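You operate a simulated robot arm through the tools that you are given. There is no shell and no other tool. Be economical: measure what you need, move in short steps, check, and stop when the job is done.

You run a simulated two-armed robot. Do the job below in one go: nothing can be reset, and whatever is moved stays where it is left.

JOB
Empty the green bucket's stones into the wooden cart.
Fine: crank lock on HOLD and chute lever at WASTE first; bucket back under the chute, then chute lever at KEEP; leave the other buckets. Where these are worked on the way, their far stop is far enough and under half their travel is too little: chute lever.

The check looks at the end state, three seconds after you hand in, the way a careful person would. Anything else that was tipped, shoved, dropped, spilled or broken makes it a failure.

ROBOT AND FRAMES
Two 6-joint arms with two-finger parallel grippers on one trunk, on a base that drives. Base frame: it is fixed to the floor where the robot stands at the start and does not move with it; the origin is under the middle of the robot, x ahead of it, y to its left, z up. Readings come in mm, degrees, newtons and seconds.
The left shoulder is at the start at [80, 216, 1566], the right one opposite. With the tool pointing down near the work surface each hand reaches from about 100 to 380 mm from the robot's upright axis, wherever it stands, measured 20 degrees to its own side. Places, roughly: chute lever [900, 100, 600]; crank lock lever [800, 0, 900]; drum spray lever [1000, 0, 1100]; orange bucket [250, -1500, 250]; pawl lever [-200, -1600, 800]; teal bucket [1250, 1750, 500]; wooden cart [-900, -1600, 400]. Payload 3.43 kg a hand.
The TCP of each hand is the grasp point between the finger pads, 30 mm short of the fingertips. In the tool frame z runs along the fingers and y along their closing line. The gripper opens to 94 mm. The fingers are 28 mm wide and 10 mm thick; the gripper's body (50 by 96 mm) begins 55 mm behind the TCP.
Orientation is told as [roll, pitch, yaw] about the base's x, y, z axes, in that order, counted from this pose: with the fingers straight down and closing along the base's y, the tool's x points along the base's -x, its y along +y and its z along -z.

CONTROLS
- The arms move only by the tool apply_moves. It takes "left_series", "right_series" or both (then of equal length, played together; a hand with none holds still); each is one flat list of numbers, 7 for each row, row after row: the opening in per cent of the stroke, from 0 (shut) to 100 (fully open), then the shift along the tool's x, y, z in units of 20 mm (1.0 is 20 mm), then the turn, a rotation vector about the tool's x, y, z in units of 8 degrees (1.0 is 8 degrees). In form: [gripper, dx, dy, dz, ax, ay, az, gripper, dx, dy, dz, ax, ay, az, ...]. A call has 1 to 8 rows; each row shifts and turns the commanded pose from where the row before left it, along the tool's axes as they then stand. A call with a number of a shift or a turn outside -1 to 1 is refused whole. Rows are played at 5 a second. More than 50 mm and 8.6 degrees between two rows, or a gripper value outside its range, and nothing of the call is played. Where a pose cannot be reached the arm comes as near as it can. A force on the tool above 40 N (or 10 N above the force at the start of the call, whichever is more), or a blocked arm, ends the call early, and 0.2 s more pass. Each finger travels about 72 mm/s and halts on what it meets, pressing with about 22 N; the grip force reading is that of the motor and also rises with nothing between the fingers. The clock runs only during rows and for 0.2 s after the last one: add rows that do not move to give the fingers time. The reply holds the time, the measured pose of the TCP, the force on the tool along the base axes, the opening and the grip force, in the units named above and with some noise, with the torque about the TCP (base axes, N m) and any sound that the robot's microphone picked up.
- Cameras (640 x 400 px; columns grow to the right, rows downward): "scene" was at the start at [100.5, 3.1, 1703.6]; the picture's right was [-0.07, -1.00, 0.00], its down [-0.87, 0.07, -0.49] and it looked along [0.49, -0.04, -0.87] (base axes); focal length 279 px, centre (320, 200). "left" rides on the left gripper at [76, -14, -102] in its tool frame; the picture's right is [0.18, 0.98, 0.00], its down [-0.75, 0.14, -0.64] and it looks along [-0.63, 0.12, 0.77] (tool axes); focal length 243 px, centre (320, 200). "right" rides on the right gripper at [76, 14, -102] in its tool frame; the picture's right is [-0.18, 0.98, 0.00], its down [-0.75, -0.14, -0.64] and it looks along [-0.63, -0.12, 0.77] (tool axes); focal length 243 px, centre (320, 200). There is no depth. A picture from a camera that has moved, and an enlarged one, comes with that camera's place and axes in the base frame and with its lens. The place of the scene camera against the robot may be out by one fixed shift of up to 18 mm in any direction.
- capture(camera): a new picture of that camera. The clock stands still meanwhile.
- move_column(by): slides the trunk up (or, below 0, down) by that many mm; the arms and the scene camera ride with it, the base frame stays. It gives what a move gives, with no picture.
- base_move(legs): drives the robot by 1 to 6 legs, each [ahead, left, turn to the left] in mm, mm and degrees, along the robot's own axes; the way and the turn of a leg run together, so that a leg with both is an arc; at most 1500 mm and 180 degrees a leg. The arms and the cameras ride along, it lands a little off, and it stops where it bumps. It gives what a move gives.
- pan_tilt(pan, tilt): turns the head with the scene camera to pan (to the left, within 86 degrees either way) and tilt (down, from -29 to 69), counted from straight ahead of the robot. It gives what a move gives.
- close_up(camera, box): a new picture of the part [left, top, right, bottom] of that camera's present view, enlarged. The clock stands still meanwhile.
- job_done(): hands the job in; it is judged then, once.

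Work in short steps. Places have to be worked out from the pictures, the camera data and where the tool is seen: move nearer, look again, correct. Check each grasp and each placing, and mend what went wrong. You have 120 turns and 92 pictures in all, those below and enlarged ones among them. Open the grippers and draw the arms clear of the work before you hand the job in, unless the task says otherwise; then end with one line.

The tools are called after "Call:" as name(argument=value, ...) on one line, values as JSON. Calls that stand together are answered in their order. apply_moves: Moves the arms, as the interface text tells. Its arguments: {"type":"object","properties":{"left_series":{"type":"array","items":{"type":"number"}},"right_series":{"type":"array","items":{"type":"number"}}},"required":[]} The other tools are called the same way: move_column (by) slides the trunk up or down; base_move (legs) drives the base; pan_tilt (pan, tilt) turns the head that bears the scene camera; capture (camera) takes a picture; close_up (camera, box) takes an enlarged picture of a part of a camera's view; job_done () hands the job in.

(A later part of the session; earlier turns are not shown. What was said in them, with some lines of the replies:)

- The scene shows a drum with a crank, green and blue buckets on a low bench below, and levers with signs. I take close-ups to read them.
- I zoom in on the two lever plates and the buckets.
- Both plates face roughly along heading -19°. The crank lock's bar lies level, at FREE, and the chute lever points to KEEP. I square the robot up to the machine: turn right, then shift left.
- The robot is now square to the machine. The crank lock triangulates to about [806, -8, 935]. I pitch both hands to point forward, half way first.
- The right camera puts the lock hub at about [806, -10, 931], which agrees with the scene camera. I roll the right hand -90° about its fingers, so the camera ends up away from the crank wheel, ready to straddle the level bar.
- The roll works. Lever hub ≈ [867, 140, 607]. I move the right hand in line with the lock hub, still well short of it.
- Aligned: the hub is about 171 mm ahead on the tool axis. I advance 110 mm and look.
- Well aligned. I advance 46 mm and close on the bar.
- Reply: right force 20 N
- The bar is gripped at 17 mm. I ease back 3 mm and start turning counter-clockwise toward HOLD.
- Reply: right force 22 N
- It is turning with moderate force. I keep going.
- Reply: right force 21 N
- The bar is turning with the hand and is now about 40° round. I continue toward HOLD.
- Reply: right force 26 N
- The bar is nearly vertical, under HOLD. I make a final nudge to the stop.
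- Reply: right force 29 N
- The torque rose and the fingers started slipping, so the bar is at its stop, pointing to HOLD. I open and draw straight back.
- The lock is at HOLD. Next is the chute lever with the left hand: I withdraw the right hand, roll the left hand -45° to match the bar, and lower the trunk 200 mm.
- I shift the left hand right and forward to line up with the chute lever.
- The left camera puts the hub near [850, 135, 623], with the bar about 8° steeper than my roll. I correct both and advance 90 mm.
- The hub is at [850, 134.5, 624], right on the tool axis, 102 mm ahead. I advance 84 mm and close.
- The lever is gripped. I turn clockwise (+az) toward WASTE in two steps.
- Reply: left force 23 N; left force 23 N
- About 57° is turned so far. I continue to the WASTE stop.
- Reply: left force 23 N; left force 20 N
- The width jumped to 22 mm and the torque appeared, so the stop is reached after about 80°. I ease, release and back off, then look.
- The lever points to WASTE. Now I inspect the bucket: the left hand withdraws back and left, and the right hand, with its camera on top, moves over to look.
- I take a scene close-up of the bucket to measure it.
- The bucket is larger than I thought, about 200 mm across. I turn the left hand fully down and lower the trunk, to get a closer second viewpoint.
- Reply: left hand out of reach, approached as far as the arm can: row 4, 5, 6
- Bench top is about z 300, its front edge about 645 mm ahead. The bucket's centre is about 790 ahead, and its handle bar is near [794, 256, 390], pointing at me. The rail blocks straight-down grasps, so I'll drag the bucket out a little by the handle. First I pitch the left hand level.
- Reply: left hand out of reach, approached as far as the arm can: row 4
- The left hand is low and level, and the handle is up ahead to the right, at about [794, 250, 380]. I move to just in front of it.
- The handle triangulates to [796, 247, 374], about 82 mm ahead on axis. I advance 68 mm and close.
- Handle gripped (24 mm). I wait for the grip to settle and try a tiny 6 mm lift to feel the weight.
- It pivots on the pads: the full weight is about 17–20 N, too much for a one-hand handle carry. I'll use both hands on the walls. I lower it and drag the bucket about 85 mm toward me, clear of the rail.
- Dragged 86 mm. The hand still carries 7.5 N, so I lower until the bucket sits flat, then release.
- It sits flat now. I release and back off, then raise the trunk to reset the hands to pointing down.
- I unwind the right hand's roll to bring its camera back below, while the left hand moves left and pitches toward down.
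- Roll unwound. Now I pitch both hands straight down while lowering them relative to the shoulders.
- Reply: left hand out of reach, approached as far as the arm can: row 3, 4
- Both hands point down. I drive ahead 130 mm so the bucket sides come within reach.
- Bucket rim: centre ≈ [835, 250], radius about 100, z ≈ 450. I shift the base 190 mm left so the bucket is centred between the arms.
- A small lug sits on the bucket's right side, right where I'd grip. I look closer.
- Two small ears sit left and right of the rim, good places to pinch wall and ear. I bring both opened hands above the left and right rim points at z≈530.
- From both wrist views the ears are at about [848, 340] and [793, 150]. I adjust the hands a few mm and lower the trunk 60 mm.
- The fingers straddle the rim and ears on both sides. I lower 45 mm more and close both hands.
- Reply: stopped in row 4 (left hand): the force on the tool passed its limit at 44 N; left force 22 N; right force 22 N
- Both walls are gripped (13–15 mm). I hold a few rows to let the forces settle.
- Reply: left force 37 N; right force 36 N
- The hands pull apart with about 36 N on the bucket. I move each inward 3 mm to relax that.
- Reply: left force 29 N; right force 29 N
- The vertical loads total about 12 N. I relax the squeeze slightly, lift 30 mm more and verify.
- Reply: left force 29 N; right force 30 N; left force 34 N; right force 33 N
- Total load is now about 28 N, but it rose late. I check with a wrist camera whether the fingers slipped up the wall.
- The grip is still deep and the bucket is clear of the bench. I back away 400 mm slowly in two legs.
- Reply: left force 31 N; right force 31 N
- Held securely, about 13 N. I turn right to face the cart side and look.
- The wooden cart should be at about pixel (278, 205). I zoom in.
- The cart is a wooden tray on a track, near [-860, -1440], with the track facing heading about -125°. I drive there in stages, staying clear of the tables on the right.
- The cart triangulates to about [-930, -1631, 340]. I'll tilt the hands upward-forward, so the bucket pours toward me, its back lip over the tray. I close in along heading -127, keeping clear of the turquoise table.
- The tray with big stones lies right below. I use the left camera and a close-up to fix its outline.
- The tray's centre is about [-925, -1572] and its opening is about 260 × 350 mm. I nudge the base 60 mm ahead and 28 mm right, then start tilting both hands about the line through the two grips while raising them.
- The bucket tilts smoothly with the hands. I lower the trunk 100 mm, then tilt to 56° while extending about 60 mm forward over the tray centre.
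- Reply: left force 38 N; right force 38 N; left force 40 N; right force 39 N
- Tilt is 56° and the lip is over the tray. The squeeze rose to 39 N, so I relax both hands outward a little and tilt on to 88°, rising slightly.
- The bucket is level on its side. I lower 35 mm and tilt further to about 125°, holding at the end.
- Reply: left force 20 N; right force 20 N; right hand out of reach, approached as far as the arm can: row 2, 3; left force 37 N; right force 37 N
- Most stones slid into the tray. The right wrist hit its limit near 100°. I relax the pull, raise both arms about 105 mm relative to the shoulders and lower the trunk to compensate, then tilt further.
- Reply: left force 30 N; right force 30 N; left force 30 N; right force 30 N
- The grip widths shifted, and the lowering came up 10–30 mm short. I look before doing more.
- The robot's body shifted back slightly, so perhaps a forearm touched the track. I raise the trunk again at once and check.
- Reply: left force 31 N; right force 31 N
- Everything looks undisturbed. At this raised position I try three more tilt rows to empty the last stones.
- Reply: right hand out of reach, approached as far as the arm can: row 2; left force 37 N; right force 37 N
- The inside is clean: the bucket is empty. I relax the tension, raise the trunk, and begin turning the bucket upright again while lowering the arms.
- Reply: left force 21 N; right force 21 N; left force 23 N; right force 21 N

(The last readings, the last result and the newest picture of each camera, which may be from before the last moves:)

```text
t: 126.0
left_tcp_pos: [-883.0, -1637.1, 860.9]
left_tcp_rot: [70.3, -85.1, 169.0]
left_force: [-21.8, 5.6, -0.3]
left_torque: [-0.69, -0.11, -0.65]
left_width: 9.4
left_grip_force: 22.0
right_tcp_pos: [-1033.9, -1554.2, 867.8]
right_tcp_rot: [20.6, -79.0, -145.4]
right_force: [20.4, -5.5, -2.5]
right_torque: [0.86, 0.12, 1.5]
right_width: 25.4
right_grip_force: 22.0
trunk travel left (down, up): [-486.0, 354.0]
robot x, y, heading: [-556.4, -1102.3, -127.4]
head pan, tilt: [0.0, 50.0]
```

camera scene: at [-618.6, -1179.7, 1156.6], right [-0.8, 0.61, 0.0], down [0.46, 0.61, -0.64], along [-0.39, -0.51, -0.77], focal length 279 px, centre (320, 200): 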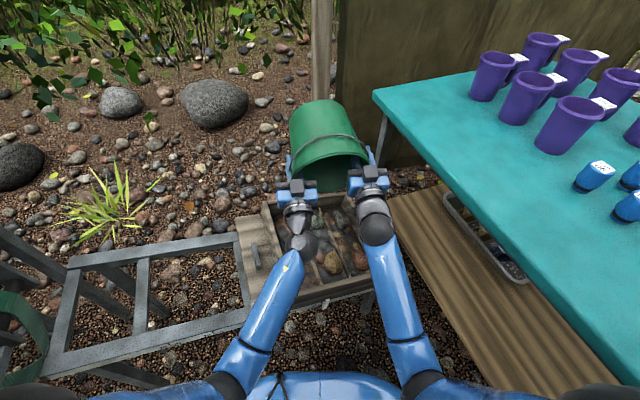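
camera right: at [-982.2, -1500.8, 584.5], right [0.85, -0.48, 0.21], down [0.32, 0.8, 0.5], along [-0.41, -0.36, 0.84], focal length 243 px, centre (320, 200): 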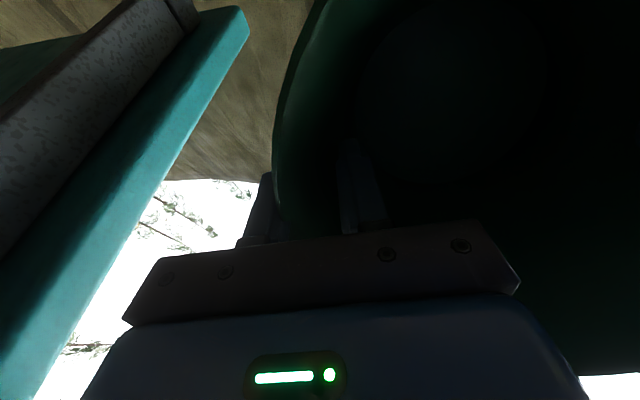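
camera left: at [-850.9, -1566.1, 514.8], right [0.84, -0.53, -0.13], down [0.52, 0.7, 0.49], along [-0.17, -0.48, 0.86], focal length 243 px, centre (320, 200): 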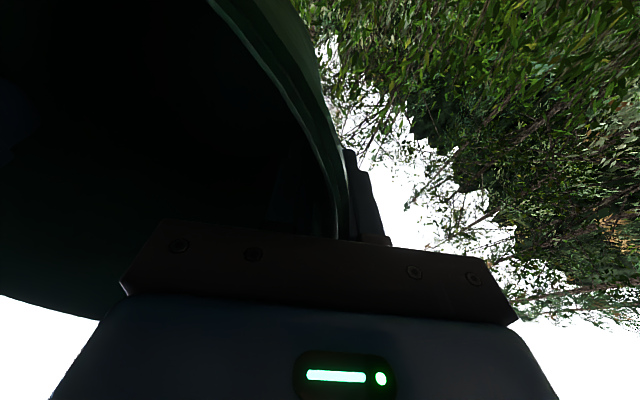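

Going well. I continue the uprighting.

Call:
apply_moves(left_series=[0, 0.899, 0, 0.031, 0.11, 0.993, 0.041, 0, 0.886, 0, 0.156, 0.11, 0.993, 0.041, 0, 0.856, 0, 0.278, 0.11, 0.993, 0.041, 0, 0.809, 0, 0.395, 0.11, 0.993, 0.041, 0, 0.746, 0, 0.503, 0.11, 0.993, 0.041, 0, 0.669, 0, 0.602, 0.11, 0.993, 0.041, 0, 0.579, 0, 0.689, 0.11, 0.993, 0.041], right_series=[0, 0.886, 0, 0.156, 0.064, 0.906, 0.037, 0, 0.861, 0, 0.263, 0.064, 0.906, 0.037, 0, 0.816, 0, 0.38, 0.064, 0.906, 0.037, 0, 0.763, 0, 0.477, 0.064, 0.906, 0.037, 0, 0.699, 0, 0.566, 0.064, 0.906, 0.037, 0, 0.625, 0, 0.647, 0.064, 0.906, 0.037, 0, 0.529, 0, 0.728, 0.064, 0.906, 0.037])

Call:
apply_moves(left_series=[0, 0.477, 0, 0.763, 0.11, 0.993, 0.041, 0, 0.366, 0, 0.822, 0.11, 0.993, 0.041, 0, 0.248, 0, 0.865, 0.11, 0.993, 0.041, 0, 0.125, 0, 0.891, 0.11, 0.993, 0.041], right_series=[0, 0.436, 0, 0.787, 0.064, 0.906, 0.037, 0, 0.337, 0, 0.834, 0.064, 0.906, 0.037, 0, 0.233, 0, 0.869, 0.064, 0.906, 0.037, 0, 0.11, 0, 0.893, 0.064, 0.906, 0.037])

Call:
capture(camera="scene")

```text
t: 127.6
left_tcp_pos: [-876.3, -1643.9, 734.5]
left_tcp_rot: [4.0, -32.4, -128.9]
left_force: [-26.2, 7.1, 3.1]
left_torque: [-0.01, 1.58, -0.24]
left_width: 10.1
left_grip_force: 21.2
right_tcp_pos: [-1026.9, -1560.3, 740.9]
right_tcp_rot: [4.2, -28.5, -130.9]
right_force: [26.3, -7.4, -5.5]
right_torque: [0.32, -1.16, 1.39]
right_width: 21.3
right_grip_force: 21.9
trunk travel left (down, up): [-486.0, 354.0]
robot x, y, heading: [-561.0, -1102.9, -127.5]
head pan, tilt: [0.0, 50.0]
```

```text
t: 128.6
left_tcp_pos: [-872.7, -1644.8, 663.3]
left_tcp_rot: [0.3, -0.5, -129.1]
left_force: [-30.3, 7.2, 3.5]
left_torque: [-0.03, 1.52, 0.71]
left_width: 9.8
left_grip_force: 21.9
right_tcp_pos: [-1023.3, -1563.4, 668.3]
right_tcp_rot: [2.0, 0.6, -130.7]
right_force: [30.3, -7.8, -6.2]
right_torque: [0.43, -0.88, 0.76]
right_width: 18.5
right_grip_force: 22.2
trunk travel left (down, up): [-486.0, 354.0]
robot x, y, heading: [-559.3, -1103.8, -127.3]
head pan, tilt: [0.0, 50.0]
```

```text
11 pictures are left
camera scene: at [-619.9, -1181.6, 1406.5], right [-0.8, 0.61, 0.0], down [0.47, 0.61, -0.64], along [-0.39, -0.51, -0.77], focal length 279 px, centre (320, 200)
```

scene: 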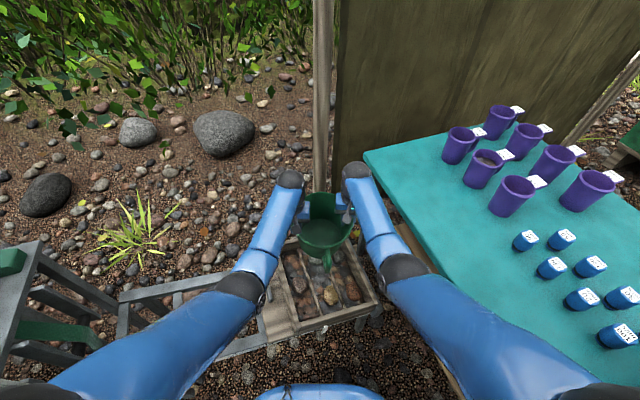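

The bucket is upright, empty, and still held, and the cart is undisturbed. I relax the tension and drive back along the same path.

Call:
apply_moves(left_series=[0, 0, -0.15, 0, 0, 0, 0, 0, 0, 0, 0, 0, 0, 0], right_series=[0, 0, 0.15, 0, 0, 0, 0, 0, 0, 0, 0, 0, 0, 0])

Call:
base_move(legs=[[-490, -92, 0], [-250, 105, 0], [0, 0, 37.3], [-1100, 0, 0], [0, 0, 70.5]])

```text
t: 129.2
left_tcp_pos: [-873.0, -1643.3, 664.1]
left_tcp_rot: [0.7, -0.4, -128.9]
left_force: [-16.7, -0.3, 5.6]
left_torque: [0.46, 1.69, 0.59]
left_width: 11.1
left_grip_force: 21.9
right_tcp_pos: [-1023.9, -1562.9, 668.3]
right_tcp_rot: [1.9, 0.3, -130.9]
right_force: [16.8, -0.6, -7.3]
right_torque: [-0.05, -0.89, 0.79]
right_width: 18.4
right_grip_force: 22.0
trunk travel left (down, up): [-486.0, 354.0]
robot x, y, heading: [-556.4, -1101.5, -127.3]
head pan, tilt: [0.0, 50.0]
```

```text
t: 143.7
left_tcp_pos: [509.2, 442.8, 662.8]
left_tcp_rot: [0.6, -0.6, -19.5]
left_force: [8.9, 10.0, 1.7]
left_torque: [-1.81, 0.03, 0.47]
left_width: 11.4
left_grip_force: 21.5
right_tcp_pos: [482.8, 273.7, 670.9]
right_tcp_rot: [1.8, 0.3, -21.4]
right_force: [-8.1, -10.0, -4.7]
right_torque: [1.23, 0.1, 0.74]
right_width: 18.4
right_grip_force: 21.8
trunk travel left (down, up): [-486.0, 354.0]
robot x, y, heading: [-105.0, 560.8, -18.2]
head pan, tilt: [0.0, 50.0]
```

Back near the bench. I correct the heading, move in partway and lower the bucket to just above bench height, then look.

Call:
base_move(legs=[[0, 0, -1.4], [200, 19, 0]])

Call:
move_column(by=-185)

Call:
capture(camera="scene")

```text
t: 145.6
left_tcp_pos: [699.8, 378.9, 664.3]
left_tcp_rot: [0.6, -0.5, -21.0]
left_force: [8.8, 6.8, 3.0]
left_torque: [-1.89, -0.32, 0.56]
left_width: 10.7
left_grip_force: 22.2
right_tcp_pos: [669.4, 209.7, 669.2]
right_tcp_rot: [1.8, 0.4, -22.9]
right_force: [-9.3, -6.4, -5.2]
right_torque: [1.2, 0.5, 0.78]
right_width: 18.4
right_grip_force: 21.7
trunk travel left (down, up): [-486.0, 354.0]
robot x, y, heading: [87.1, 510.8, -19.6]
head pan, tilt: [0.0, 50.0]
```

```text
t: 147.7
left_tcp_pos: [700.5, 379.5, 480.2]
left_tcp_rot: [0.6, -0.5, -21.0]
left_force: [8.9, 5.8, 3.0]
left_torque: [-1.95, -0.33, 0.54]
left_width: 10.3
left_grip_force: 21.8
right_tcp_pos: [668.4, 211.4, 484.2]
right_tcp_rot: [1.7, 0.3, -23.0]
right_force: [-8.1, -5.3, -4.9]
right_torque: [1.25, 0.47, 0.76]
right_width: 18.8
right_grip_force: 22.0
trunk travel left (down, up): [-301.0, 539.0]
robot x, y, heading: [91.3, 513.2, -19.2]
head pan, tilt: [0.0, 50.0]
```

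```text
10 pictures are left
camera scene: at [194.2, 484.5, 1221.8], right [-0.33, -0.94, 0.0], down [-0.72, 0.25, -0.64], along [0.61, -0.21, -0.77], focal length 279 px, centre (320, 200)
```

scene: 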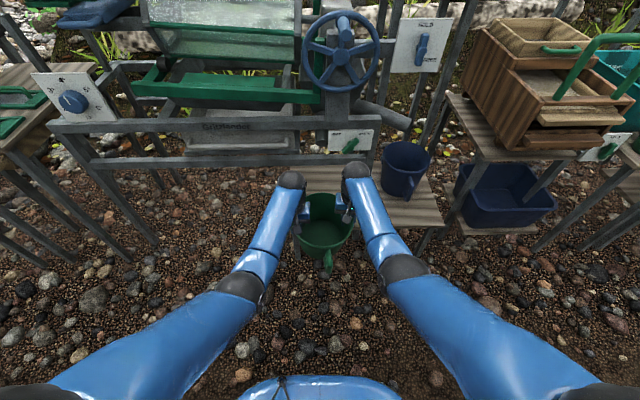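

I drive 150 mm ahead, putting the bucket over its pulled-out spot on the bench.

Call:
base_move(legs=[[150, 0, 0]])

Call:
move_column(by=-40)

Call:
close_up(camera="scene", box=[240, 130, 400, 290])

```text
t: 149.0
left_tcp_pos: [842.2, 330.1, 477.8]
left_tcp_rot: [0.6, -0.3, -20.9]
left_force: [6.4, 2.4, 0.9]
left_torque: [-1.33, 0.33, 0.44]
left_width: 9.9
left_grip_force: 21.7
right_tcp_pos: [810.3, 162.5, 485.0]
right_tcp_rot: [1.9, 0.4, -22.8]
right_force: [-6.9, -2.5, -3.5]
right_torque: [1.01, -0.22, 0.64]
right_width: 18.8
right_grip_force: 21.6
trunk travel left (down, up): [-301.0, 539.0]
robot x, y, heading: [230.3, 467.2, -19.1]
head pan, tilt: [0.0, 50.0]
```

```text
t: 149.9
left_tcp_pos: [842.2, 330.8, 439.0]
left_tcp_rot: [0.5, -0.6, -20.9]
left_force: [6.2, 3.1, 0.5]
left_torque: [-1.08, 0.41, 0.32]
left_width: 9.7
left_grip_force: 22.1
right_tcp_pos: [810.6, 160.9, 444.8]
right_tcp_rot: [1.8, 0.3, -22.8]
right_force: [-7.4, -0.8, 1.3]
right_torque: [1.13, -0.01, 0.72]
right_width: 18.6
right_grip_force: 21.9
trunk travel left (down, up): [-261.0, 579.0]
robot x, y, heading: [222.6, 464.3, -19.6]
head pan, tilt: [0.0, 50.0]
```

```text
2.50 times, centred on (320, 210) of scene
camera zoom: at [334.7, 435.4, 1181.7], right [-0.33, -0.94, 0.0], down [-0.72, 0.25, -0.64], along [0.61, -0.21, -0.77], focal length 698 px, centre (320, 175)
```

zoom: 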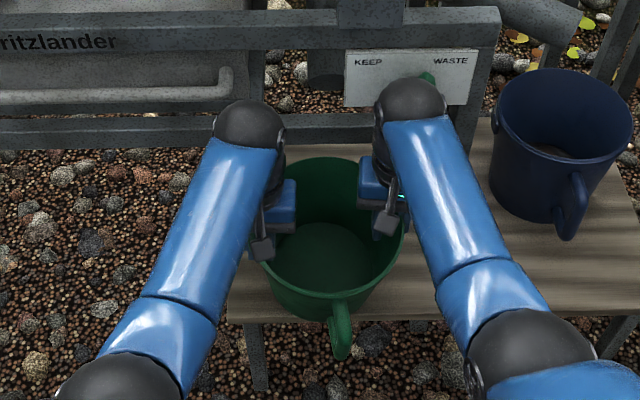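

The bucket is empty and over the bench. The right side's load vanished, so it's near contact; I lower in small steps.

Call:
move_column(by=-8)

Call:
move_column(by=-6)

```text
t: 150.4
left_tcp_pos: [841.9, 330.9, 433.8]
left_tcp_rot: [0.6, -0.8, -20.9]
left_force: [10.0, 5.4, 15.2]
left_torque: [-1.12, 0.94, 0.27]
left_width: 10.5
left_grip_force: 22.2
right_tcp_pos: [812.3, 162.6, 441.8]
right_tcp_rot: [1.9, -0.1, -22.8]
right_force: [-4.0, -1.0, 18.6]
right_torque: [1.07, 0.1, 0.69]
right_width: 18.7
right_grip_force: 21.6
trunk travel left (down, up): [-253.0, 587.0]
robot x, y, heading: [230.2, 462.9, -19.2]
head pan, tilt: [0.0, 50.0]
```

```text
t: 151.0
left_tcp_pos: [840.3, 330.4, 428.1]
left_tcp_rot: [0.6, -0.8, -20.9]
left_force: [9.7, 2.6, 18.3]
left_torque: [-1.45, 0.92, 0.14]
left_width: 11.8
left_grip_force: 22.8
right_tcp_pos: [810.7, 163.6, 433.9]
right_tcp_rot: [1.9, -0.2, -22.8]
right_force: [0.3, 1.4, 19.5]
right_torque: [0.94, 0.05, 0.66]
right_width: 17.7
right_grip_force: 22.2
trunk travel left (down, up): [-247.0, 593.0]
robot x, y, heading: [229.7, 464.2, -19.1]
head pan, tilt: [0.0, 50.0]
```

It is firmly on the bench. I open both hands fully, then raise the trunk clear of the rim.

Call:
apply_moves(left_series=[30, 0, 0, 0, 0, 0, 0, 60, 0, 0, 0, 0, 0, 0, 100, 0, 0, 0, 0, 0, 0, 100, 0, 0, 0, 0, 0, 0, 100, 0, 0, 0, 0, 0, 0], right_series=[30, 0, 0, 0, 0, 0, 0, 60, 0, 0, 0, 0, 0, 0, 100, 0, 0, 0, 0, 0, 0, 100, 0, 0, 0, 0, 0, 0, 100, 0, 0, 0, 0, 0, 0])

Call:
move_column(by=130)

Call:
close_up(camera="scene", box=[240, 150, 400, 310])

```text
t: 152.2
left_tcp_pos: [840.3, 331.1, 423.7]
left_tcp_rot: [0.6, -0.4, -20.8]
left_force: [0.2, 0.3, -0.3]
left_torque: [0.0, -0.02, 0.0]
left_width: 94.2
left_grip_force: 0.1
right_tcp_pos: [811.2, 162.1, 431.3]
right_tcp_rot: [1.8, 0.2, -22.9]
right_force: [-2.0, -0.3, 0.8]
right_torque: [0.0, -0.01, -0.01]
right_width: 93.9
right_grip_force: 0.1
trunk travel left (down, up): [-247.0, 593.0]
robot x, y, heading: [228.8, 465.4, -19.2]
head pan, tilt: [0.0, 50.0]
```

```text
t: 153.1
left_tcp_pos: [842.6, 331.1, 498.8]
left_tcp_rot: [0.5, -0.4, -20.8]
left_force: [-0.4, 0.2, 0.0]
left_torque: [0.01, -0.02, 0.0]
left_width: 94.1
left_grip_force: 0.0
right_tcp_pos: [806.0, 164.3, 498.3]
right_tcp_rot: [1.5, 1.2, -22.7]
right_force: [-1.3, -0.3, -4.3]
right_torque: [0.0, -0.1, 0.0]
right_width: 94.0
right_grip_force: 0.1
trunk travel left (down, up): [-322.0, 518.0]
robot x, y, heading: [231.2, 465.9, -19.1]
head pan, tilt: [0.0, 50.0]
stopped: the force on the tool passed its limit at 58 N (the readings are from after the stop); the commanded pose is now the measured one
```

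```text
2.50 times, centred on (320, 230) of scene
camera zoom: at [336.6, 434.9, 1242.8], right [-0.33, -0.94, 0.0], down [-0.72, 0.25, -0.64], along [0.61, -0.21, -0.77], focal length 698 px, centre (320, 125)
```

zoom: 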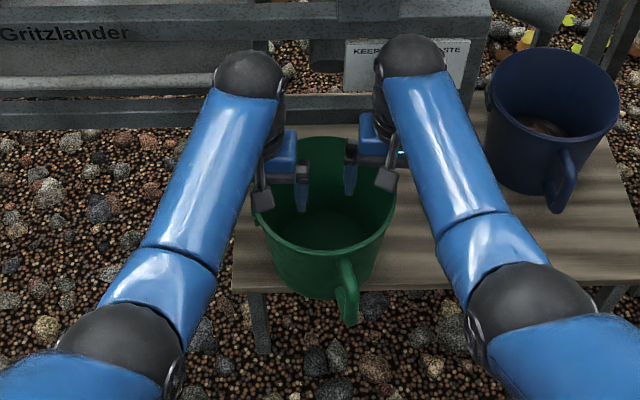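

The right wrist bumped the frame above while rising. I back off 45 mm, with the fingers still free around the bucket walls, then rise again.

Call:
base_move(legs=[[-45, 0, 0]])

Call:
move_column(by=90)

Call:
base_move(legs=[[-110, -120, 0]])

Call:
close_up(camera="scene", box=[220, 120, 420, 290])

```text
t: 154.0
left_tcp_pos: [798.0, 345.8, 500.3]
left_tcp_rot: [0.6, -0.6, -20.8]
left_force: [-0.2, -0.4, 0.7]
left_torque: [-0.06, -0.04, 0.04]
left_width: 94.1
left_grip_force: 0.1
right_tcp_pos: [762.8, 178.7, 501.4]
right_tcp_rot: [1.7, 1.0, -22.6]
right_force: [0.1, 0.2, 1.4]
right_torque: [-0.01, -0.03, 0.02]
right_width: 94.1
right_grip_force: 0.1
trunk travel left (down, up): [-322.0, 518.0]
robot x, y, heading: [186.2, 479.1, -19.3]
head pan, tilt: [0.0, 50.0]
```

```text
t: 155.3
left_tcp_pos: [798.5, 346.4, 589.0]
left_tcp_rot: [0.6, -0.5, -20.9]
left_force: [0.1, -0.1, -0.3]
left_torque: [0.0, -0.02, -0.02]
left_width: 93.9
left_grip_force: 0.1
right_tcp_pos: [764.1, 178.4, 589.9]
right_tcp_rot: [1.6, 1.0, -22.6]
right_force: [-0.8, -0.6, -0.8]
right_torque: [0.04, 0.01, 0.03]
right_width: 93.9
right_grip_force: 0.1
trunk travel left (down, up): [-412.0, 428.0]
robot x, y, heading: [183.8, 475.5, -19.2]
head pan, tilt: [0.0, 50.0]
```

```text
t: 156.7
left_tcp_pos: [656.9, 270.0, 590.3]
left_tcp_rot: [0.5, -0.6, -20.8]
left_force: [0.1, -0.6, -0.1]
left_torque: [0.01, 0.02, 0.01]
left_width: 94.3
left_grip_force: 0.1
right_tcp_pos: [622.1, 102.0, 590.0]
right_tcp_rot: [1.6, 0.9, -22.7]
right_force: [0.0, 0.5, -0.2]
right_torque: [-0.01, -0.02, 0.0]
right_width: 94.1
right_grip_force: 0.1
trunk travel left (down, up): [-412.0, 428.0]
robot x, y, heading: [46.5, 402.3, -19.1]
head pan, tilt: [0.0, 50.0]
```

```text
2.35 times, centred on (320, 205) of scene
camera zoom: at [149.7, 374.0, 1332.4], right [-0.33, -0.94, 0.0], down [-0.72, 0.25, -0.64], along [0.61, -0.21, -0.77], focal length 657 px, centre (320, 188)
```

zoom: 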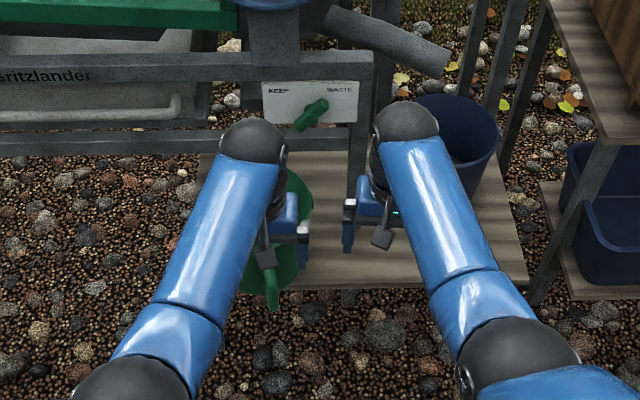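

The lever still points to WASTE and the bucket stands on the bench, empty. I'll push it back by the handle as before. First I pitch both hands level while raising them.

Call:
apply_moves(left_series=[60, 0, 0, -0.9, 0, -1, 0, 60, -0.125, 0, -0.891, 0, -1, 0, 60, -0.248, 0, -0.865, 0, -1, 0, 60, -0.366, 0, -0.822, 0, -1, 0, 60, -0.477, 0, -0.763, 0, -1, 0, 60, -0.579, 0, -0.689, 0, -1, 0, 60, -0.669, 0, -0.602, 0, -1, 0, 60, -0.746, 0, -0.503, 0, -1, 0], right_series=[60, 0, -0.4, -0.9, 0, -1, 0, 60, -0.125, -0.4, -0.891, 0, -1, 0, 60, -0.248, -0.4, -0.865, 0, -1, 0, 60, -0.366, -0.4, -0.822, 0, -1, 0, 60, -0.477, -0.4, -0.763, 0, -1, 0, 60, -0.579, -0.4, -0.689, 0, -1, 0, 60, -0.669, -0.4, -0.602, 0, -1, 0, 60, -0.746, -0.4, -0.503, 0, -1, 0])

Call:
apply_moves(left_series=[60, -0.809, 0, -0.395, 0, -1, 0, 60, -0.856, 0, -0.278, 0, -1, 0, 60, -0.886, 0, -0.156, 0, -1, 0], right_series=[60, -0.809, 0, -0.395, 0, -1, 0, 60, -0.856, 0, -0.278, 0, -1, 0, 60, -0.886, 0, -0.156, 0, -1, 0])

Call:
base_move(legs=[[88, -75, 0]])

```text
t: 158.5
left_tcp_pos: [653.9, 269.0, 733.6]
left_tcp_rot: [1.3, -64.8, -22.0]
left_force: [0.2, 0.9, 0.1]
left_torque: [-0.02, 0.02, 0.0]
left_width: 56.4
left_grip_force: 0.0
right_tcp_pos: [597.3, 38.4, 732.6]
right_tcp_rot: [3.5, -63.2, -25.9]
right_force: [0.0, 0.5, 0.4]
right_torque: [0.02, -0.01, 0.02]
right_width: 56.2
right_grip_force: 0.0
trunk travel left (down, up): [-412.0, 428.0]
robot x, y, heading: [45.8, 399.4, -19.2]
head pan, tilt: [0.0, 50.0]
```

```text
t: 159.3
left_tcp_pos: [652.9, 266.9, 788.3]
left_tcp_rot: [21.5, -88.4, -42.2]
left_force: [-0.5, -0.2, 0.4]
left_torque: [-0.03, -0.01, 0.0]
left_width: 56.6
left_grip_force: 0.1
right_tcp_pos: [597.1, 37.1, 786.9]
right_tcp_rot: [30.1, -86.7, -52.7]
right_force: [-0.6, 0.0, 0.4]
right_torque: [0.01, 0.01, 0.0]
right_width: 56.5
right_grip_force: 0.0
trunk travel left (down, up): [-412.0, 428.0]
robot x, y, heading: [43.4, 401.5, -19.4]
head pan, tilt: [0.0, 50.0]
```

```text
t: 160.5
left_tcp_pos: [710.4, 168.9, 786.1]
left_tcp_rot: [21.7, -88.3, -42.6]
left_force: [0.8, 0.9, -0.6]
left_torque: [-0.01, -0.02, 0.01]
left_width: 56.5
left_grip_force: 0.0
right_tcp_pos: [653.9, -63.6, 785.3]
right_tcp_rot: [28.7, -86.6, -51.3]
right_force: [-0.3, -0.7, -0.4]
right_torque: [-0.02, -0.03, -0.02]
right_width: 56.2
right_grip_force: 0.1
trunk travel left (down, up): [-412.0, 428.0]
robot x, y, heading: [105.0, 303.3, -19.4]
head pan, tilt: [0.0, 50.0]
```

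I pull both hands back and line the left one up with the handle laterally, then lower the trunk 405 mm.

Call:
apply_moves(left_series=[60, 0, 0.8, -0.95, 0, 0, 0, 60, 0, 0.8, -0.95, 0, 0, 0, 60, 0, 0.8, -0.95, 0, 0, 0, 60, 0, 0.8, -0.95, 0, 0, 0, 60, 0, 0.8, -0.95, 0, 0, 0, 60, 0, 0.8, -0.95, 0, 0, 0], right_series=[60, -0.5, 0, -1, 0, 0, 0, 60, -0.5, 0, -1, 0, 0, 0, 60, -0.5, 0, -1, 0, 0, 0, 60, -0.5, 0, -1, 0, 0, 0, 60, -0.5, 0, -1, 0, 0, 0, 60, -0.5, 0, -1, 0, 0, 0])

Call:
move_column(by=-405)

Call:
capture(camera="left")

```text
t: 161.9
left_tcp_pos: [636.7, 300.0, 793.5]
left_tcp_rot: [22.2, -88.5, -43.0]
left_force: [0.0, 0.1, 1.0]
left_torque: [0.0, 0.0, 0.01]
left_width: 56.6
left_grip_force: 0.1
right_tcp_pos: [544.5, -16.9, 852.4]
right_tcp_rot: [29.6, -86.6, -52.2]
right_force: [-0.5, 0.1, -0.2]
right_torque: [-0.02, 0.02, -0.01]
right_width: 56.4
right_grip_force: 0.0
trunk travel left (down, up): [-412.0, 428.0]
robot x, y, heading: [100.5, 303.8, -19.4]
head pan, tilt: [0.0, 50.0]
```

```text
refused: -405 is not a number from -400 to 400
```

```text
6 pictures are left
camera left: at [535.8, 324.0, 719.8], right [0.35, 0.92, -0.17], down [-0.54, 0.35, 0.77], along [0.77, -0.17, 0.61], focal length 243 px, centre (320, 200)
```

left: 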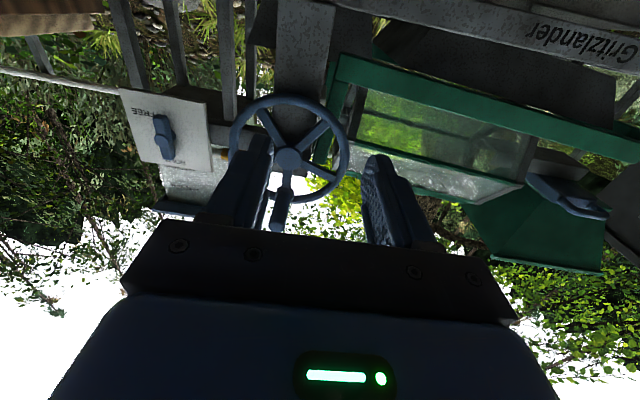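

Limit is 400 per move. I lower by 400 and look.

Call:
move_column(by=-400)

Call:
capture(camera="left")

```text
t: 165.8
left_tcp_pos: [638.8, 299.5, 394.3]
left_tcp_rot: [18.0, -88.3, -39.0]
left_force: [0.1, -0.5, 0.0]
left_torque: [0.01, 0.02, 0.01]
left_width: 56.3
left_grip_force: 0.0
right_tcp_pos: [545.2, -18.1, 452.8]
right_tcp_rot: [27.2, -86.7, -49.9]
right_force: [0.5, 1.2, -0.1]
right_torque: [-0.01, -0.02, -0.02]
right_width: 56.3
right_grip_force: 0.1
trunk travel left (down, up): [-12.0, 828.0]
robot x, y, heading: [99.1, 301.9, -19.0]
head pan, tilt: [0.0, 50.0]
```

```text
5 pictures are left
camera left: at [536.6, 323.9, 320.4], right [0.35, 0.92, -0.18], down [-0.53, 0.35, 0.77], along [0.77, -0.17, 0.61], focal length 243 px, centre (320, 200)
```

left: 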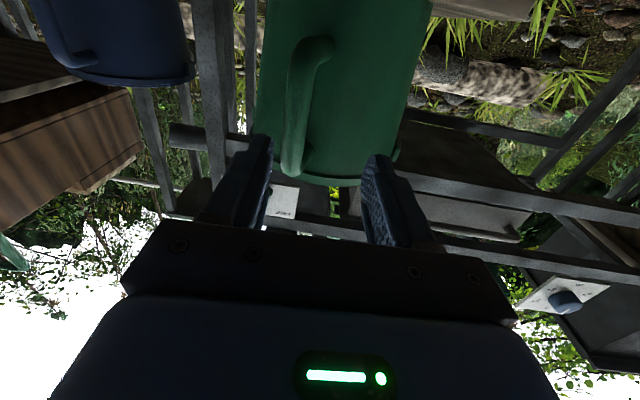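

The handle is turned slightly to the right, at about [725, 246]. I shift right 17 mm, open wide, advance 70 mm, and close on it.

Call:
apply_moves(left_series=[85, 0, -0.45, 0.4, 0, 0, 0, 85, 0, -0.45, 0.6, 0, 0, 0, 85, 0, 0, 0.8, 0, 0, 0, 85, 0, 0, 0.8, 0, 0, 0, 85, 0, 0, 0.8, 0, 0, 0, 85, 0, 0, 0.1, 0, 0, 0])

Call:
apply_moves(left_series=[50, 0, 0, 0, 0, 0, 0, 20, 0, 0, 0, 0, 0, 0, 0, 0, 0, 0, 0, 0, 0, 0, 0, 0, 0, 0, 0, 0, 0, 0, 0, 0, 0, 0, 0])

Call:
capture(camera="left")

```text
t: 167.2
left_tcp_pos: [691.3, 258.7, 388.5]
left_tcp_rot: [22.5, -87.7, -43.4]
left_force: [-0.1, 0.6, 0.4]
left_torque: [-0.01, -0.01, 0.0]
left_width: 80.1
left_grip_force: 0.0
right_tcp_pos: [544.9, -18.9, 455.6]
right_tcp_rot: [34.0, -86.8, -56.7]
right_force: [0.0, 0.3, -0.6]
right_torque: [0.04, -0.02, -0.02]
right_width: 56.6
right_grip_force: 0.0
trunk travel left (down, up): [-12.0, 828.0]
robot x, y, heading: [102.0, 301.7, -19.1]
head pan, tilt: [0.0, 50.0]
```

```text
t: 168.4
left_tcp_pos: [692.1, 259.7, 389.1]
left_tcp_rot: [22.8, -87.8, -43.5]
left_force: [-1.0, 0.0, -0.1]
left_torque: [-0.03, 0.18, 0.0]
left_width: 18.3
left_grip_force: 22.1
right_tcp_pos: [543.7, -18.7, 454.9]
right_tcp_rot: [33.3, -86.9, -55.9]
right_force: [0.0, 0.4, -0.4]
right_torque: [-0.04, 0.01, 0.01]
right_width: 56.3
right_grip_force: 0.2
trunk travel left (down, up): [-12.0, 828.0]
robot x, y, heading: [101.2, 302.4, -19.1]
head pan, tilt: [0.0, 50.0]
```

```text
4 pictures are left
camera left: at [590.1, 283.9, 317.0], right [0.34, 0.92, -0.17], down [-0.53, 0.34, 0.78], along [0.78, -0.18, 0.61], focal length 243 px, centre (320, 200)
```

left: 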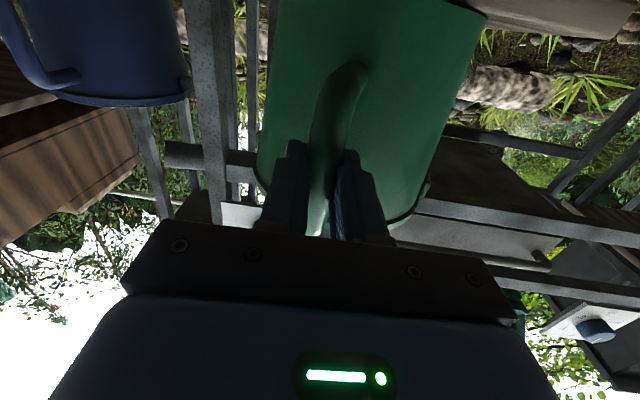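

The handle is gripped. I swing it 22 mm left, then push 83 mm ahead to its original place.

Call:
apply_moves(left_series=[0, 0, 0.4, 0, 0, 0, 0, 0, 0, 0.4, 0, 0, 0, 0, 0, 0, 0.3, 0.7, 0, 0, 0, 0, 0, 0, 0.7, 0, 0, 0, 0, 0, 0, 0.7, 0, 0, 0, 0, 0, 0, 0.7, 0, 0, 0, 0, 0, 0, 0.7, 0, 0, 0, 0, 0, 0, 0.65, 0, 0, 0])

Call:
close_up(camera="scene", box=[190, 90, 390, 250])

```text
t: 170.2
left_tcp_pos: [781.9, 251.2, 388.5]
left_tcp_rot: [13.6, -88.7, -34.4]
left_force: [-0.1, -0.3, -1.6]
left_torque: [0.0, 0.27, 0.02]
left_width: 18.5
left_grip_force: 22.0
right_tcp_pos: [545.4, -16.2, 452.0]
right_tcp_rot: [22.2, -86.7, -45.0]
right_force: [-0.2, -0.2, 0.4]
right_torque: [0.0, -0.02, -0.02]
right_width: 56.5
right_grip_force: 0.0
trunk travel left (down, up): [-12.0, 828.0]
robot x, y, heading: [103.2, 300.8, -19.3]
head pan, tilt: [0.0, 50.0]
```

```text
2.50 times, centred on (290, 170) of scene
camera zoom: at [207.1, 279.0, 933.2], right [-0.33, -0.94, 0.0], down [-0.72, 0.25, -0.64], along [0.61, -0.22, -0.77], focal length 698 px, centre (395, 275)
```

zoom: 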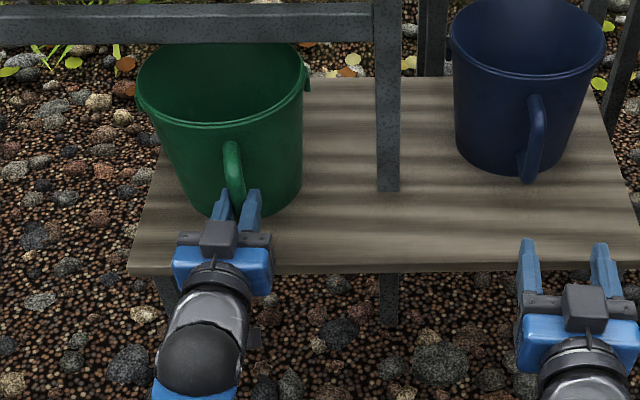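

The bucket is back in place, within about 15–20 mm of its original spot. I release the handle, back away, and raise the trunk toward lever height.

Call:
apply_moves(left_series=[30, 0, 0, 0, 0, 0, 0, 60, 0, 0, 0, 0, 0, 0, 60, 0, 0, 0, 0, 0, 0, 60, 0, 0, -1, 0, 0, 0, 60, 0, 0, -1, 0, 0, 0, 60, 0, 0, -1, 0, 0, 0, 60, 0, 0, -1, 0, 0, 0, 60, 0, 0, -1, 0, 0, 0])

Call:
move_column(by=280)

```text
t: 172.0
left_tcp_pos: [689.9, 282.3, 397.6]
left_tcp_rot: [30.6, -88.7, -51.5]
left_force: [-0.1, -0.3, 0.2]
left_torque: [-0.02, 0.0, 0.01]
left_width: 56.2
left_grip_force: 0.2
right_tcp_pos: [544.8, -17.4, 452.9]
right_tcp_rot: [30.7, -86.6, -53.2]
right_force: [0.0, 0.7, 0.0]
right_torque: [-0.02, -0.01, -0.05]
right_width: 56.6
right_grip_force: 0.0
trunk travel left (down, up): [-12.0, 828.0]
robot x, y, heading: [101.6, 300.5, -19.2]
head pan, tilt: [0.0, 50.0]
```

```text
t: 174.8
left_tcp_pos: [688.5, 284.7, 671.7]
left_tcp_rot: [21.6, -88.4, -42.5]
left_force: [0.4, 0.1, -0.4]
left_torque: [0.03, -0.01, -0.02]
left_width: 56.7
left_grip_force: 0.0
right_tcp_pos: [545.9, -17.9, 731.0]
right_tcp_rot: [28.7, -86.7, -51.4]
right_force: [0.7, -1.1, 0.0]
right_torque: [0.04, 0.0, 0.01]
right_width: 56.4
right_grip_force: 0.1
trunk travel left (down, up): [-292.0, 548.0]
robot x, y, heading: [103.8, 299.8, -19.1]
head pan, tilt: [0.0, 50.0]
```

Now the chute lever again. I move the left hand in front of it and roll +46° to match the WASTE bar angle.

Call:
apply_moves(left_series=[60, 0.39, -0.75, 0.4, 0, 0, 0, 60, 0.39, -0.75, 0.4, 0, 0, 0, 60, 0.39, -0.75, 0.4, 0, 0, 0, 60, 0.39, -0.75, 0.4, 0, 0, 0, 60, 0.39, -0.75, 0.4, 0, 0, 0, 60, 0.39, -0.75, 0.4, 0, 0, 0])

Call:
apply_moves(left_series=[60, 0, 0, 0, 0, 0, 0.958, 60, 0, 0, 0, 0, 0, 0.958, 60, 0, 0, 0, 0, 0, 0.958, 60, 0, 0, 0, 0, 0, 0.958, 60, 0, 0, 0, 0, 0, 0.958, 60, 0, 0, 0, 0, 0, 0.958])

```text
t: 176.2
left_tcp_pos: [701.0, 183.2, 623.0]
left_tcp_rot: [20.6, -88.3, -41.3]
left_force: [0.0, 0.1, 0.2]
left_torque: [0.01, -0.02, 0.0]
left_width: 56.2
left_grip_force: 0.2
right_tcp_pos: [545.9, -18.2, 731.4]
right_tcp_rot: [28.8, -86.6, -51.5]
right_force: [-0.2, 0.2, 0.4]
right_torque: [0.01, 0.02, 0.01]
right_width: 56.6
right_grip_force: 0.1
trunk travel left (down, up): [-292.0, 548.0]
robot x, y, heading: [99.2, 302.5, -19.0]
head pan, tilt: [0.0, 50.0]
```

```text
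t: 177.6
left_tcp_pos: [701.6, 183.8, 623.0]
left_tcp_rot: [87.9, -43.3, -109.4]
left_force: [-1.0, -0.1, -0.2]
left_torque: [-0.03, -0.01, 0.0]
left_width: 56.5
left_grip_force: 0.1
right_tcp_pos: [545.6, -18.7, 731.6]
right_tcp_rot: [28.8, -86.6, -51.5]
right_force: [-0.4, -0.5, 1.0]
right_torque: [0.04, 0.03, 0.01]
right_width: 56.5
right_grip_force: 0.0
trunk travel left (down, up): [-292.0, 548.0]
robot x, y, heading: [105.6, 302.1, -19.4]
head pan, tilt: [0.0, 50.0]
```

Call:
apply_moves(left_series=[60, 0, 0, 0.9, 0, 0, 0, 60, 0, 0, 0.9, 0, 0, 0, 60, 0, 0, 0.9, 0, 0, 0, 60, 0, 0, 0.9, 0, 0, 0])

Call:
capture(camera="left")

```text
t: 178.6
left_tcp_pos: [767.8, 160.0, 619.1]
left_tcp_rot: [88.0, -43.4, -109.4]
left_force: [-0.1, 0.3, 0.5]
left_torque: [0.0, -0.01, 0.02]
left_width: 56.5
left_grip_force: 0.1
right_tcp_pos: [545.9, -18.4, 730.9]
right_tcp_rot: [28.7, -86.7, -51.4]
right_force: [-0.7, -0.5, -0.4]
right_torque: [-0.01, 0.01, 0.03]
right_width: 56.6
right_grip_force: 0.0
trunk travel left (down, up): [-292.0, 548.0]
robot x, y, heading: [101.7, 304.5, -19.1]
head pan, tilt: [0.0, 50.0]
```

```text
2 pictures are left
camera left: at [687.1, 238.5, 560.7], right [0.3, 0.75, 0.59], down [-0.74, -0.2, 0.64], along [0.6, -0.63, 0.5], focal length 243 px, centre (320, 200)
```

left: 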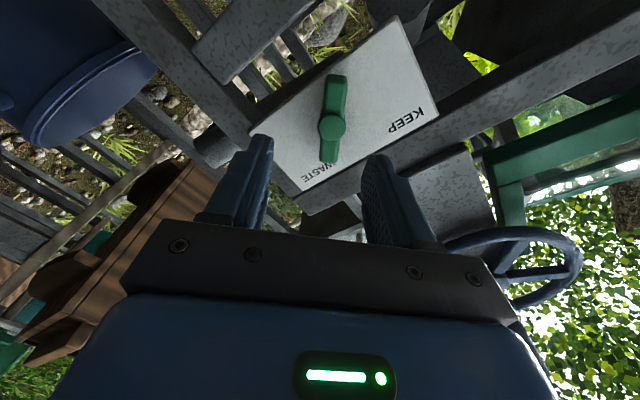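

The bar is aligned with the hand and the hub is at [850, 136, 625]. I correct 10 mm up, advance 70 mm, and grip.

Call:
apply_moves(left_series=[60, -0.22, 0.48, 0.3, 0, 0, 0, 60, 0, 0, 0.9, 0, 0, 0, 60, 0, 0, 0.9, 0, 0, 0, 60, 0, 0, 0.8, 0, 0, 0, 60, 0, 0, 0.6, 0, 0, 0, 20, 0, 0, 0, 0, 0, 0, 0, 0, 0, 0, 0, 0, 0, 0, 0, 0, 0, 0, 0, 0])

Call:
apply_moves(left_series=[0, 0, 0, 0, 0, 0, -0.8, 0, 0, 0, 0, 0, 0, -0.8, 0, 0, 0, 0, 0, 0, -0.8, 0, 0, 0, 0, 0, 0, -0.8, 0, 0, 0, 0, 0, 0, 0])

```text
t: 180.4
left_tcp_pos: [836.4, 136.5, 630.4]
left_tcp_rot: [88.0, -43.6, -109.4]
left_force: [1.5, -1.1, 0.3]
left_torque: [-1.14, -0.16, 0.54]
left_width: 20.2
left_grip_force: 45.1
right_tcp_pos: [545.6, -18.6, 730.8]
right_tcp_rot: [28.5, -86.7, -51.3]
right_force: [0.1, 0.7, -0.4]
right_torque: [0.0, 0.0, 0.02]
right_width: 56.3
right_grip_force: 0.1
trunk travel left (down, up): [-292.0, 548.0]
robot x, y, heading: [99.9, 299.8, -19.3]
head pan, tilt: [0.0, 50.0]
```

```text
t: 181.6
left_tcp_pos: [835.0, 137.3, 631.4]
left_tcp_rot: [86.0, -69.1, -106.8]
left_force: [11.8, 7.5, 8.0]
left_torque: [-0.05, -0.44, 0.95]
left_width: 17.4
left_grip_force: 45.3
right_tcp_pos: [546.6, -16.5, 731.5]
right_tcp_rot: [28.2, -86.7, -50.9]
right_force: [0.1, -0.3, 0.0]
right_torque: [-0.01, -0.01, 0.02]
right_width: 56.5
right_grip_force: 0.0
trunk travel left (down, up): [-292.0, 548.0]
robot x, y, heading: [100.3, 302.5, -19.4]
head pan, tilt: [0.0, 50.0]
```

The lever is gripped and turning (25° so far). I continue to the KEEP stop.

Call:
apply_moves(left_series=[0, 0, 0, 0, 0, 0, -0.8, 0, 0, 0, 0, 0, 0, -0.8, 0, 0, 0, 0, 0, 0, -0.8, 0, 0, 0, 0, 0, 0, -0.8, 0, 0, 0, 0, 0, 0, -0.8, 0, 0, 0, 0, 0, 0, 0])

Call:
apply_moves(left_series=[0, 0, 0, 0, 0, 0, -0.8, 0, 0, 0, 0, 0, 0, -0.8, 0, 0, 0, 0, 0, 0, -0.7, 0, 0, 0, 0, 0, 0, 0])

```text
t: 183.0
left_tcp_pos: [835.2, 141.0, 627.3]
left_tcp_rot: [-82.1, -78.6, 61.9]
left_force: [2.5, 28.2, 6.1]
left_torque: [-0.13, -0.68, 1.4]
left_width: 17.6
left_grip_force: 45.4
right_tcp_pos: [546.5, -17.2, 732.2]
right_tcp_rot: [27.4, -86.8, -50.0]
right_force: [-0.1, 0.2, -0.8]
right_torque: [-0.04, -0.04, -0.02]
right_width: 56.6
right_grip_force: 0.1
trunk travel left (down, up): [-292.0, 548.0]
robot x, y, heading: [98.7, 299.1, -19.0]
head pan, tilt: [0.0, 50.0]
```

```text
t: 184.0
left_tcp_pos: [837.0, 142.1, 627.2]
left_tcp_rot: [-86.7, -60.3, 66.8]
left_force: [5.5, 29.4, 2.5]
left_torque: [0.16, 0.18, 1.35]
left_width: 17.1
left_grip_force: 44.8
right_tcp_pos: [547.3, -15.9, 732.6]
right_tcp_rot: [26.7, -86.8, -49.5]
right_force: [0.0, 0.5, -0.3]
right_torque: [0.04, 0.03, -0.02]
right_width: 56.3
right_grip_force: 0.0
trunk travel left (down, up): [-292.0, 548.0]
robot x, y, heading: [100.4, 300.2, -19.4]
head pan, tilt: [0.0, 50.0]
```

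Eight degrees or so remain. I ease the side load and turn the last bit to the stop.

Call:
apply_moves(left_series=[0, 0, 0.1, 0, 0, 0, -0.6, 0, 0, 0, 0, 0, 0, -0.6, 0, 0, 0, 0, 0, 0, -0.5, 0, 0, 0, 0, 0, 0, 0])

```text
t: 185.0
left_tcp_pos: [835.7, 142.5, 626.8]
left_tcp_rot: [-87.7, -46.9, 68.0]
left_force: [3.1, 27.4, 1.7]
left_torque: [1.49, -0.51, 1.48]
left_width: 17.6
left_grip_force: 45.1
right_tcp_pos: [545.2, -16.4, 731.4]
right_tcp_rot: [27.3, -86.8, -49.9]
right_force: [0.8, 0.1, -0.3]
right_torque: [-0.02, 0.0, -0.02]
right_width: 56.4
right_grip_force: 0.0
trunk travel left (down, up): [-292.0, 548.0]
robot x, y, heading: [100.4, 304.1, -19.3]
head pan, tilt: [0.0, 50.0]
```

The torque sign flipped to 1.5 N·m, so the KEEP stop is reached. I release, back away and draw both hands clear, then check with a picture.

Call:
apply_moves(left_series=[0, 0, 0, 0, 0, 0, 0.5, 40, 0, 0, 0, 0, 0, 0, 60, 0, 0, 0, 0, 0, 0, 60, 0, 0, 0, 0, 0, 0, 60, 0, 0, -0.8, 0, 0, 0, 60, 0, 0, -1, 0, 0, 0, 60, 0, 0, -1, 0, 0, 0, 60, 0, 0, -1, 0, 0, 0])

Call:
apply_moves(left_series=[60, 0, 0, -1, 0, 0, 0, 60, 0, 0, -1, 0, 0, 0, 60, 0, 0, -1, 0, 0, 0, 60, 0, 0, -1, 0, 0, 0, 60, 0, 0, -1, 0, 0, 0, 60, 0, 0, -1, 0, 0, 0])

Call:
base_move(legs=[[-150, 0, 0]])

Call:
close_up(camera="scene", box=[220, 40, 420, 200])

```text
t: 186.8
left_tcp_pos: [765.1, 164.8, 629.8]
left_tcp_rot: [-87.7, -50.9, 67.2]
left_force: [0.6, 0.2, 0.5]
left_torque: [-0.01, 0.0, 0.0]
left_width: 56.3
left_grip_force: 0.1
right_tcp_pos: [545.0, -18.3, 729.8]
right_tcp_rot: [28.8, -86.7, -51.6]
right_force: [-0.5, 0.2, 0.0]
right_torque: [0.01, 0.01, 0.0]
right_width: 56.5
right_grip_force: 0.1
trunk travel left (down, up): [-292.0, 548.0]
robot x, y, heading: [97.5, 303.3, -19.5]
head pan, tilt: [0.0, 50.0]
```

```text
t: 188.2
left_tcp_pos: [652.3, 206.6, 631.7]
left_tcp_rot: [-87.6, -50.9, 67.2]
left_force: [-0.1, 0.3, 0.1]
left_torque: [0.0, 0.01, 0.02]
left_width: 56.5
left_grip_force: 0.1
right_tcp_pos: [546.5, -17.9, 732.2]
right_tcp_rot: [28.8, -86.8, -51.6]
right_force: [-0.3, -0.5, 0.5]
right_torque: [0.0, -0.03, -0.02]
right_width: 56.5
right_grip_force: 0.1
trunk travel left (down, up): [-292.0, 548.0]
robot x, y, heading: [98.6, 300.8, -19.2]
head pan, tilt: [0.0, 50.0]
```

```text
t: 189.6
left_tcp_pos: [510.2, 257.1, 632.7]
left_tcp_rot: [-87.7, -51.0, 67.4]
left_force: [-0.2, -0.1, -0.4]
left_torque: [-0.02, 0.02, 0.0]
left_width: 56.5
left_grip_force: 0.1
right_tcp_pos: [402.6, 31.4, 731.4]
right_tcp_rot: [29.4, -86.8, -52.2]
right_force: [0.4, -0.2, 0.3]
right_torque: [0.0, 0.0, -0.01]
right_width: 56.4
right_grip_force: 0.0
trunk travel left (down, up): [-292.0, 548.0]
robot x, y, heading: [-42.2, 354.0, -19.3]
head pan, tilt: [0.0, 50.0]
```

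```text
2.50 times, centred on (320, 120) of scene
camera zoom: at [63.6, 325.2, 1212.6], right [-0.33, -0.94, 0.0], down [-0.72, 0.25, -0.64], along [0.61, -0.21, -0.77], focal length 698 px, centre (320, 400)
```

zoom: 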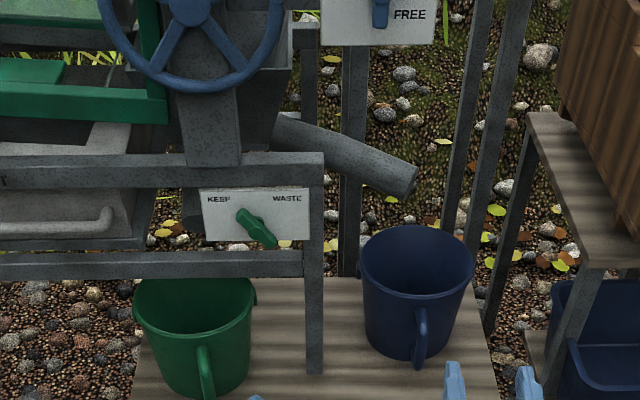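

The close-up shows the chute lever at KEEP, the lock bar still vertical at HOLD, and the green bucket back under the chute, with both hands clear. I hand in.

Call:
job_done()

```text
The job is handed in.
```

I emptied the green bucket's stones into the wooden cart and put it back under the chute, about 15–20 mm left of where it stood. The crank lock is on HOLD and the chute lever is back at KEEP. I didn't move the other buckets. While raising the trunk after setting the bucket down, the right wrist bumped the frame once (58 N). While pouring, something also blocked the trunk briefly and pushed the robot back about 13 mm. I saw nothing shifted after either.
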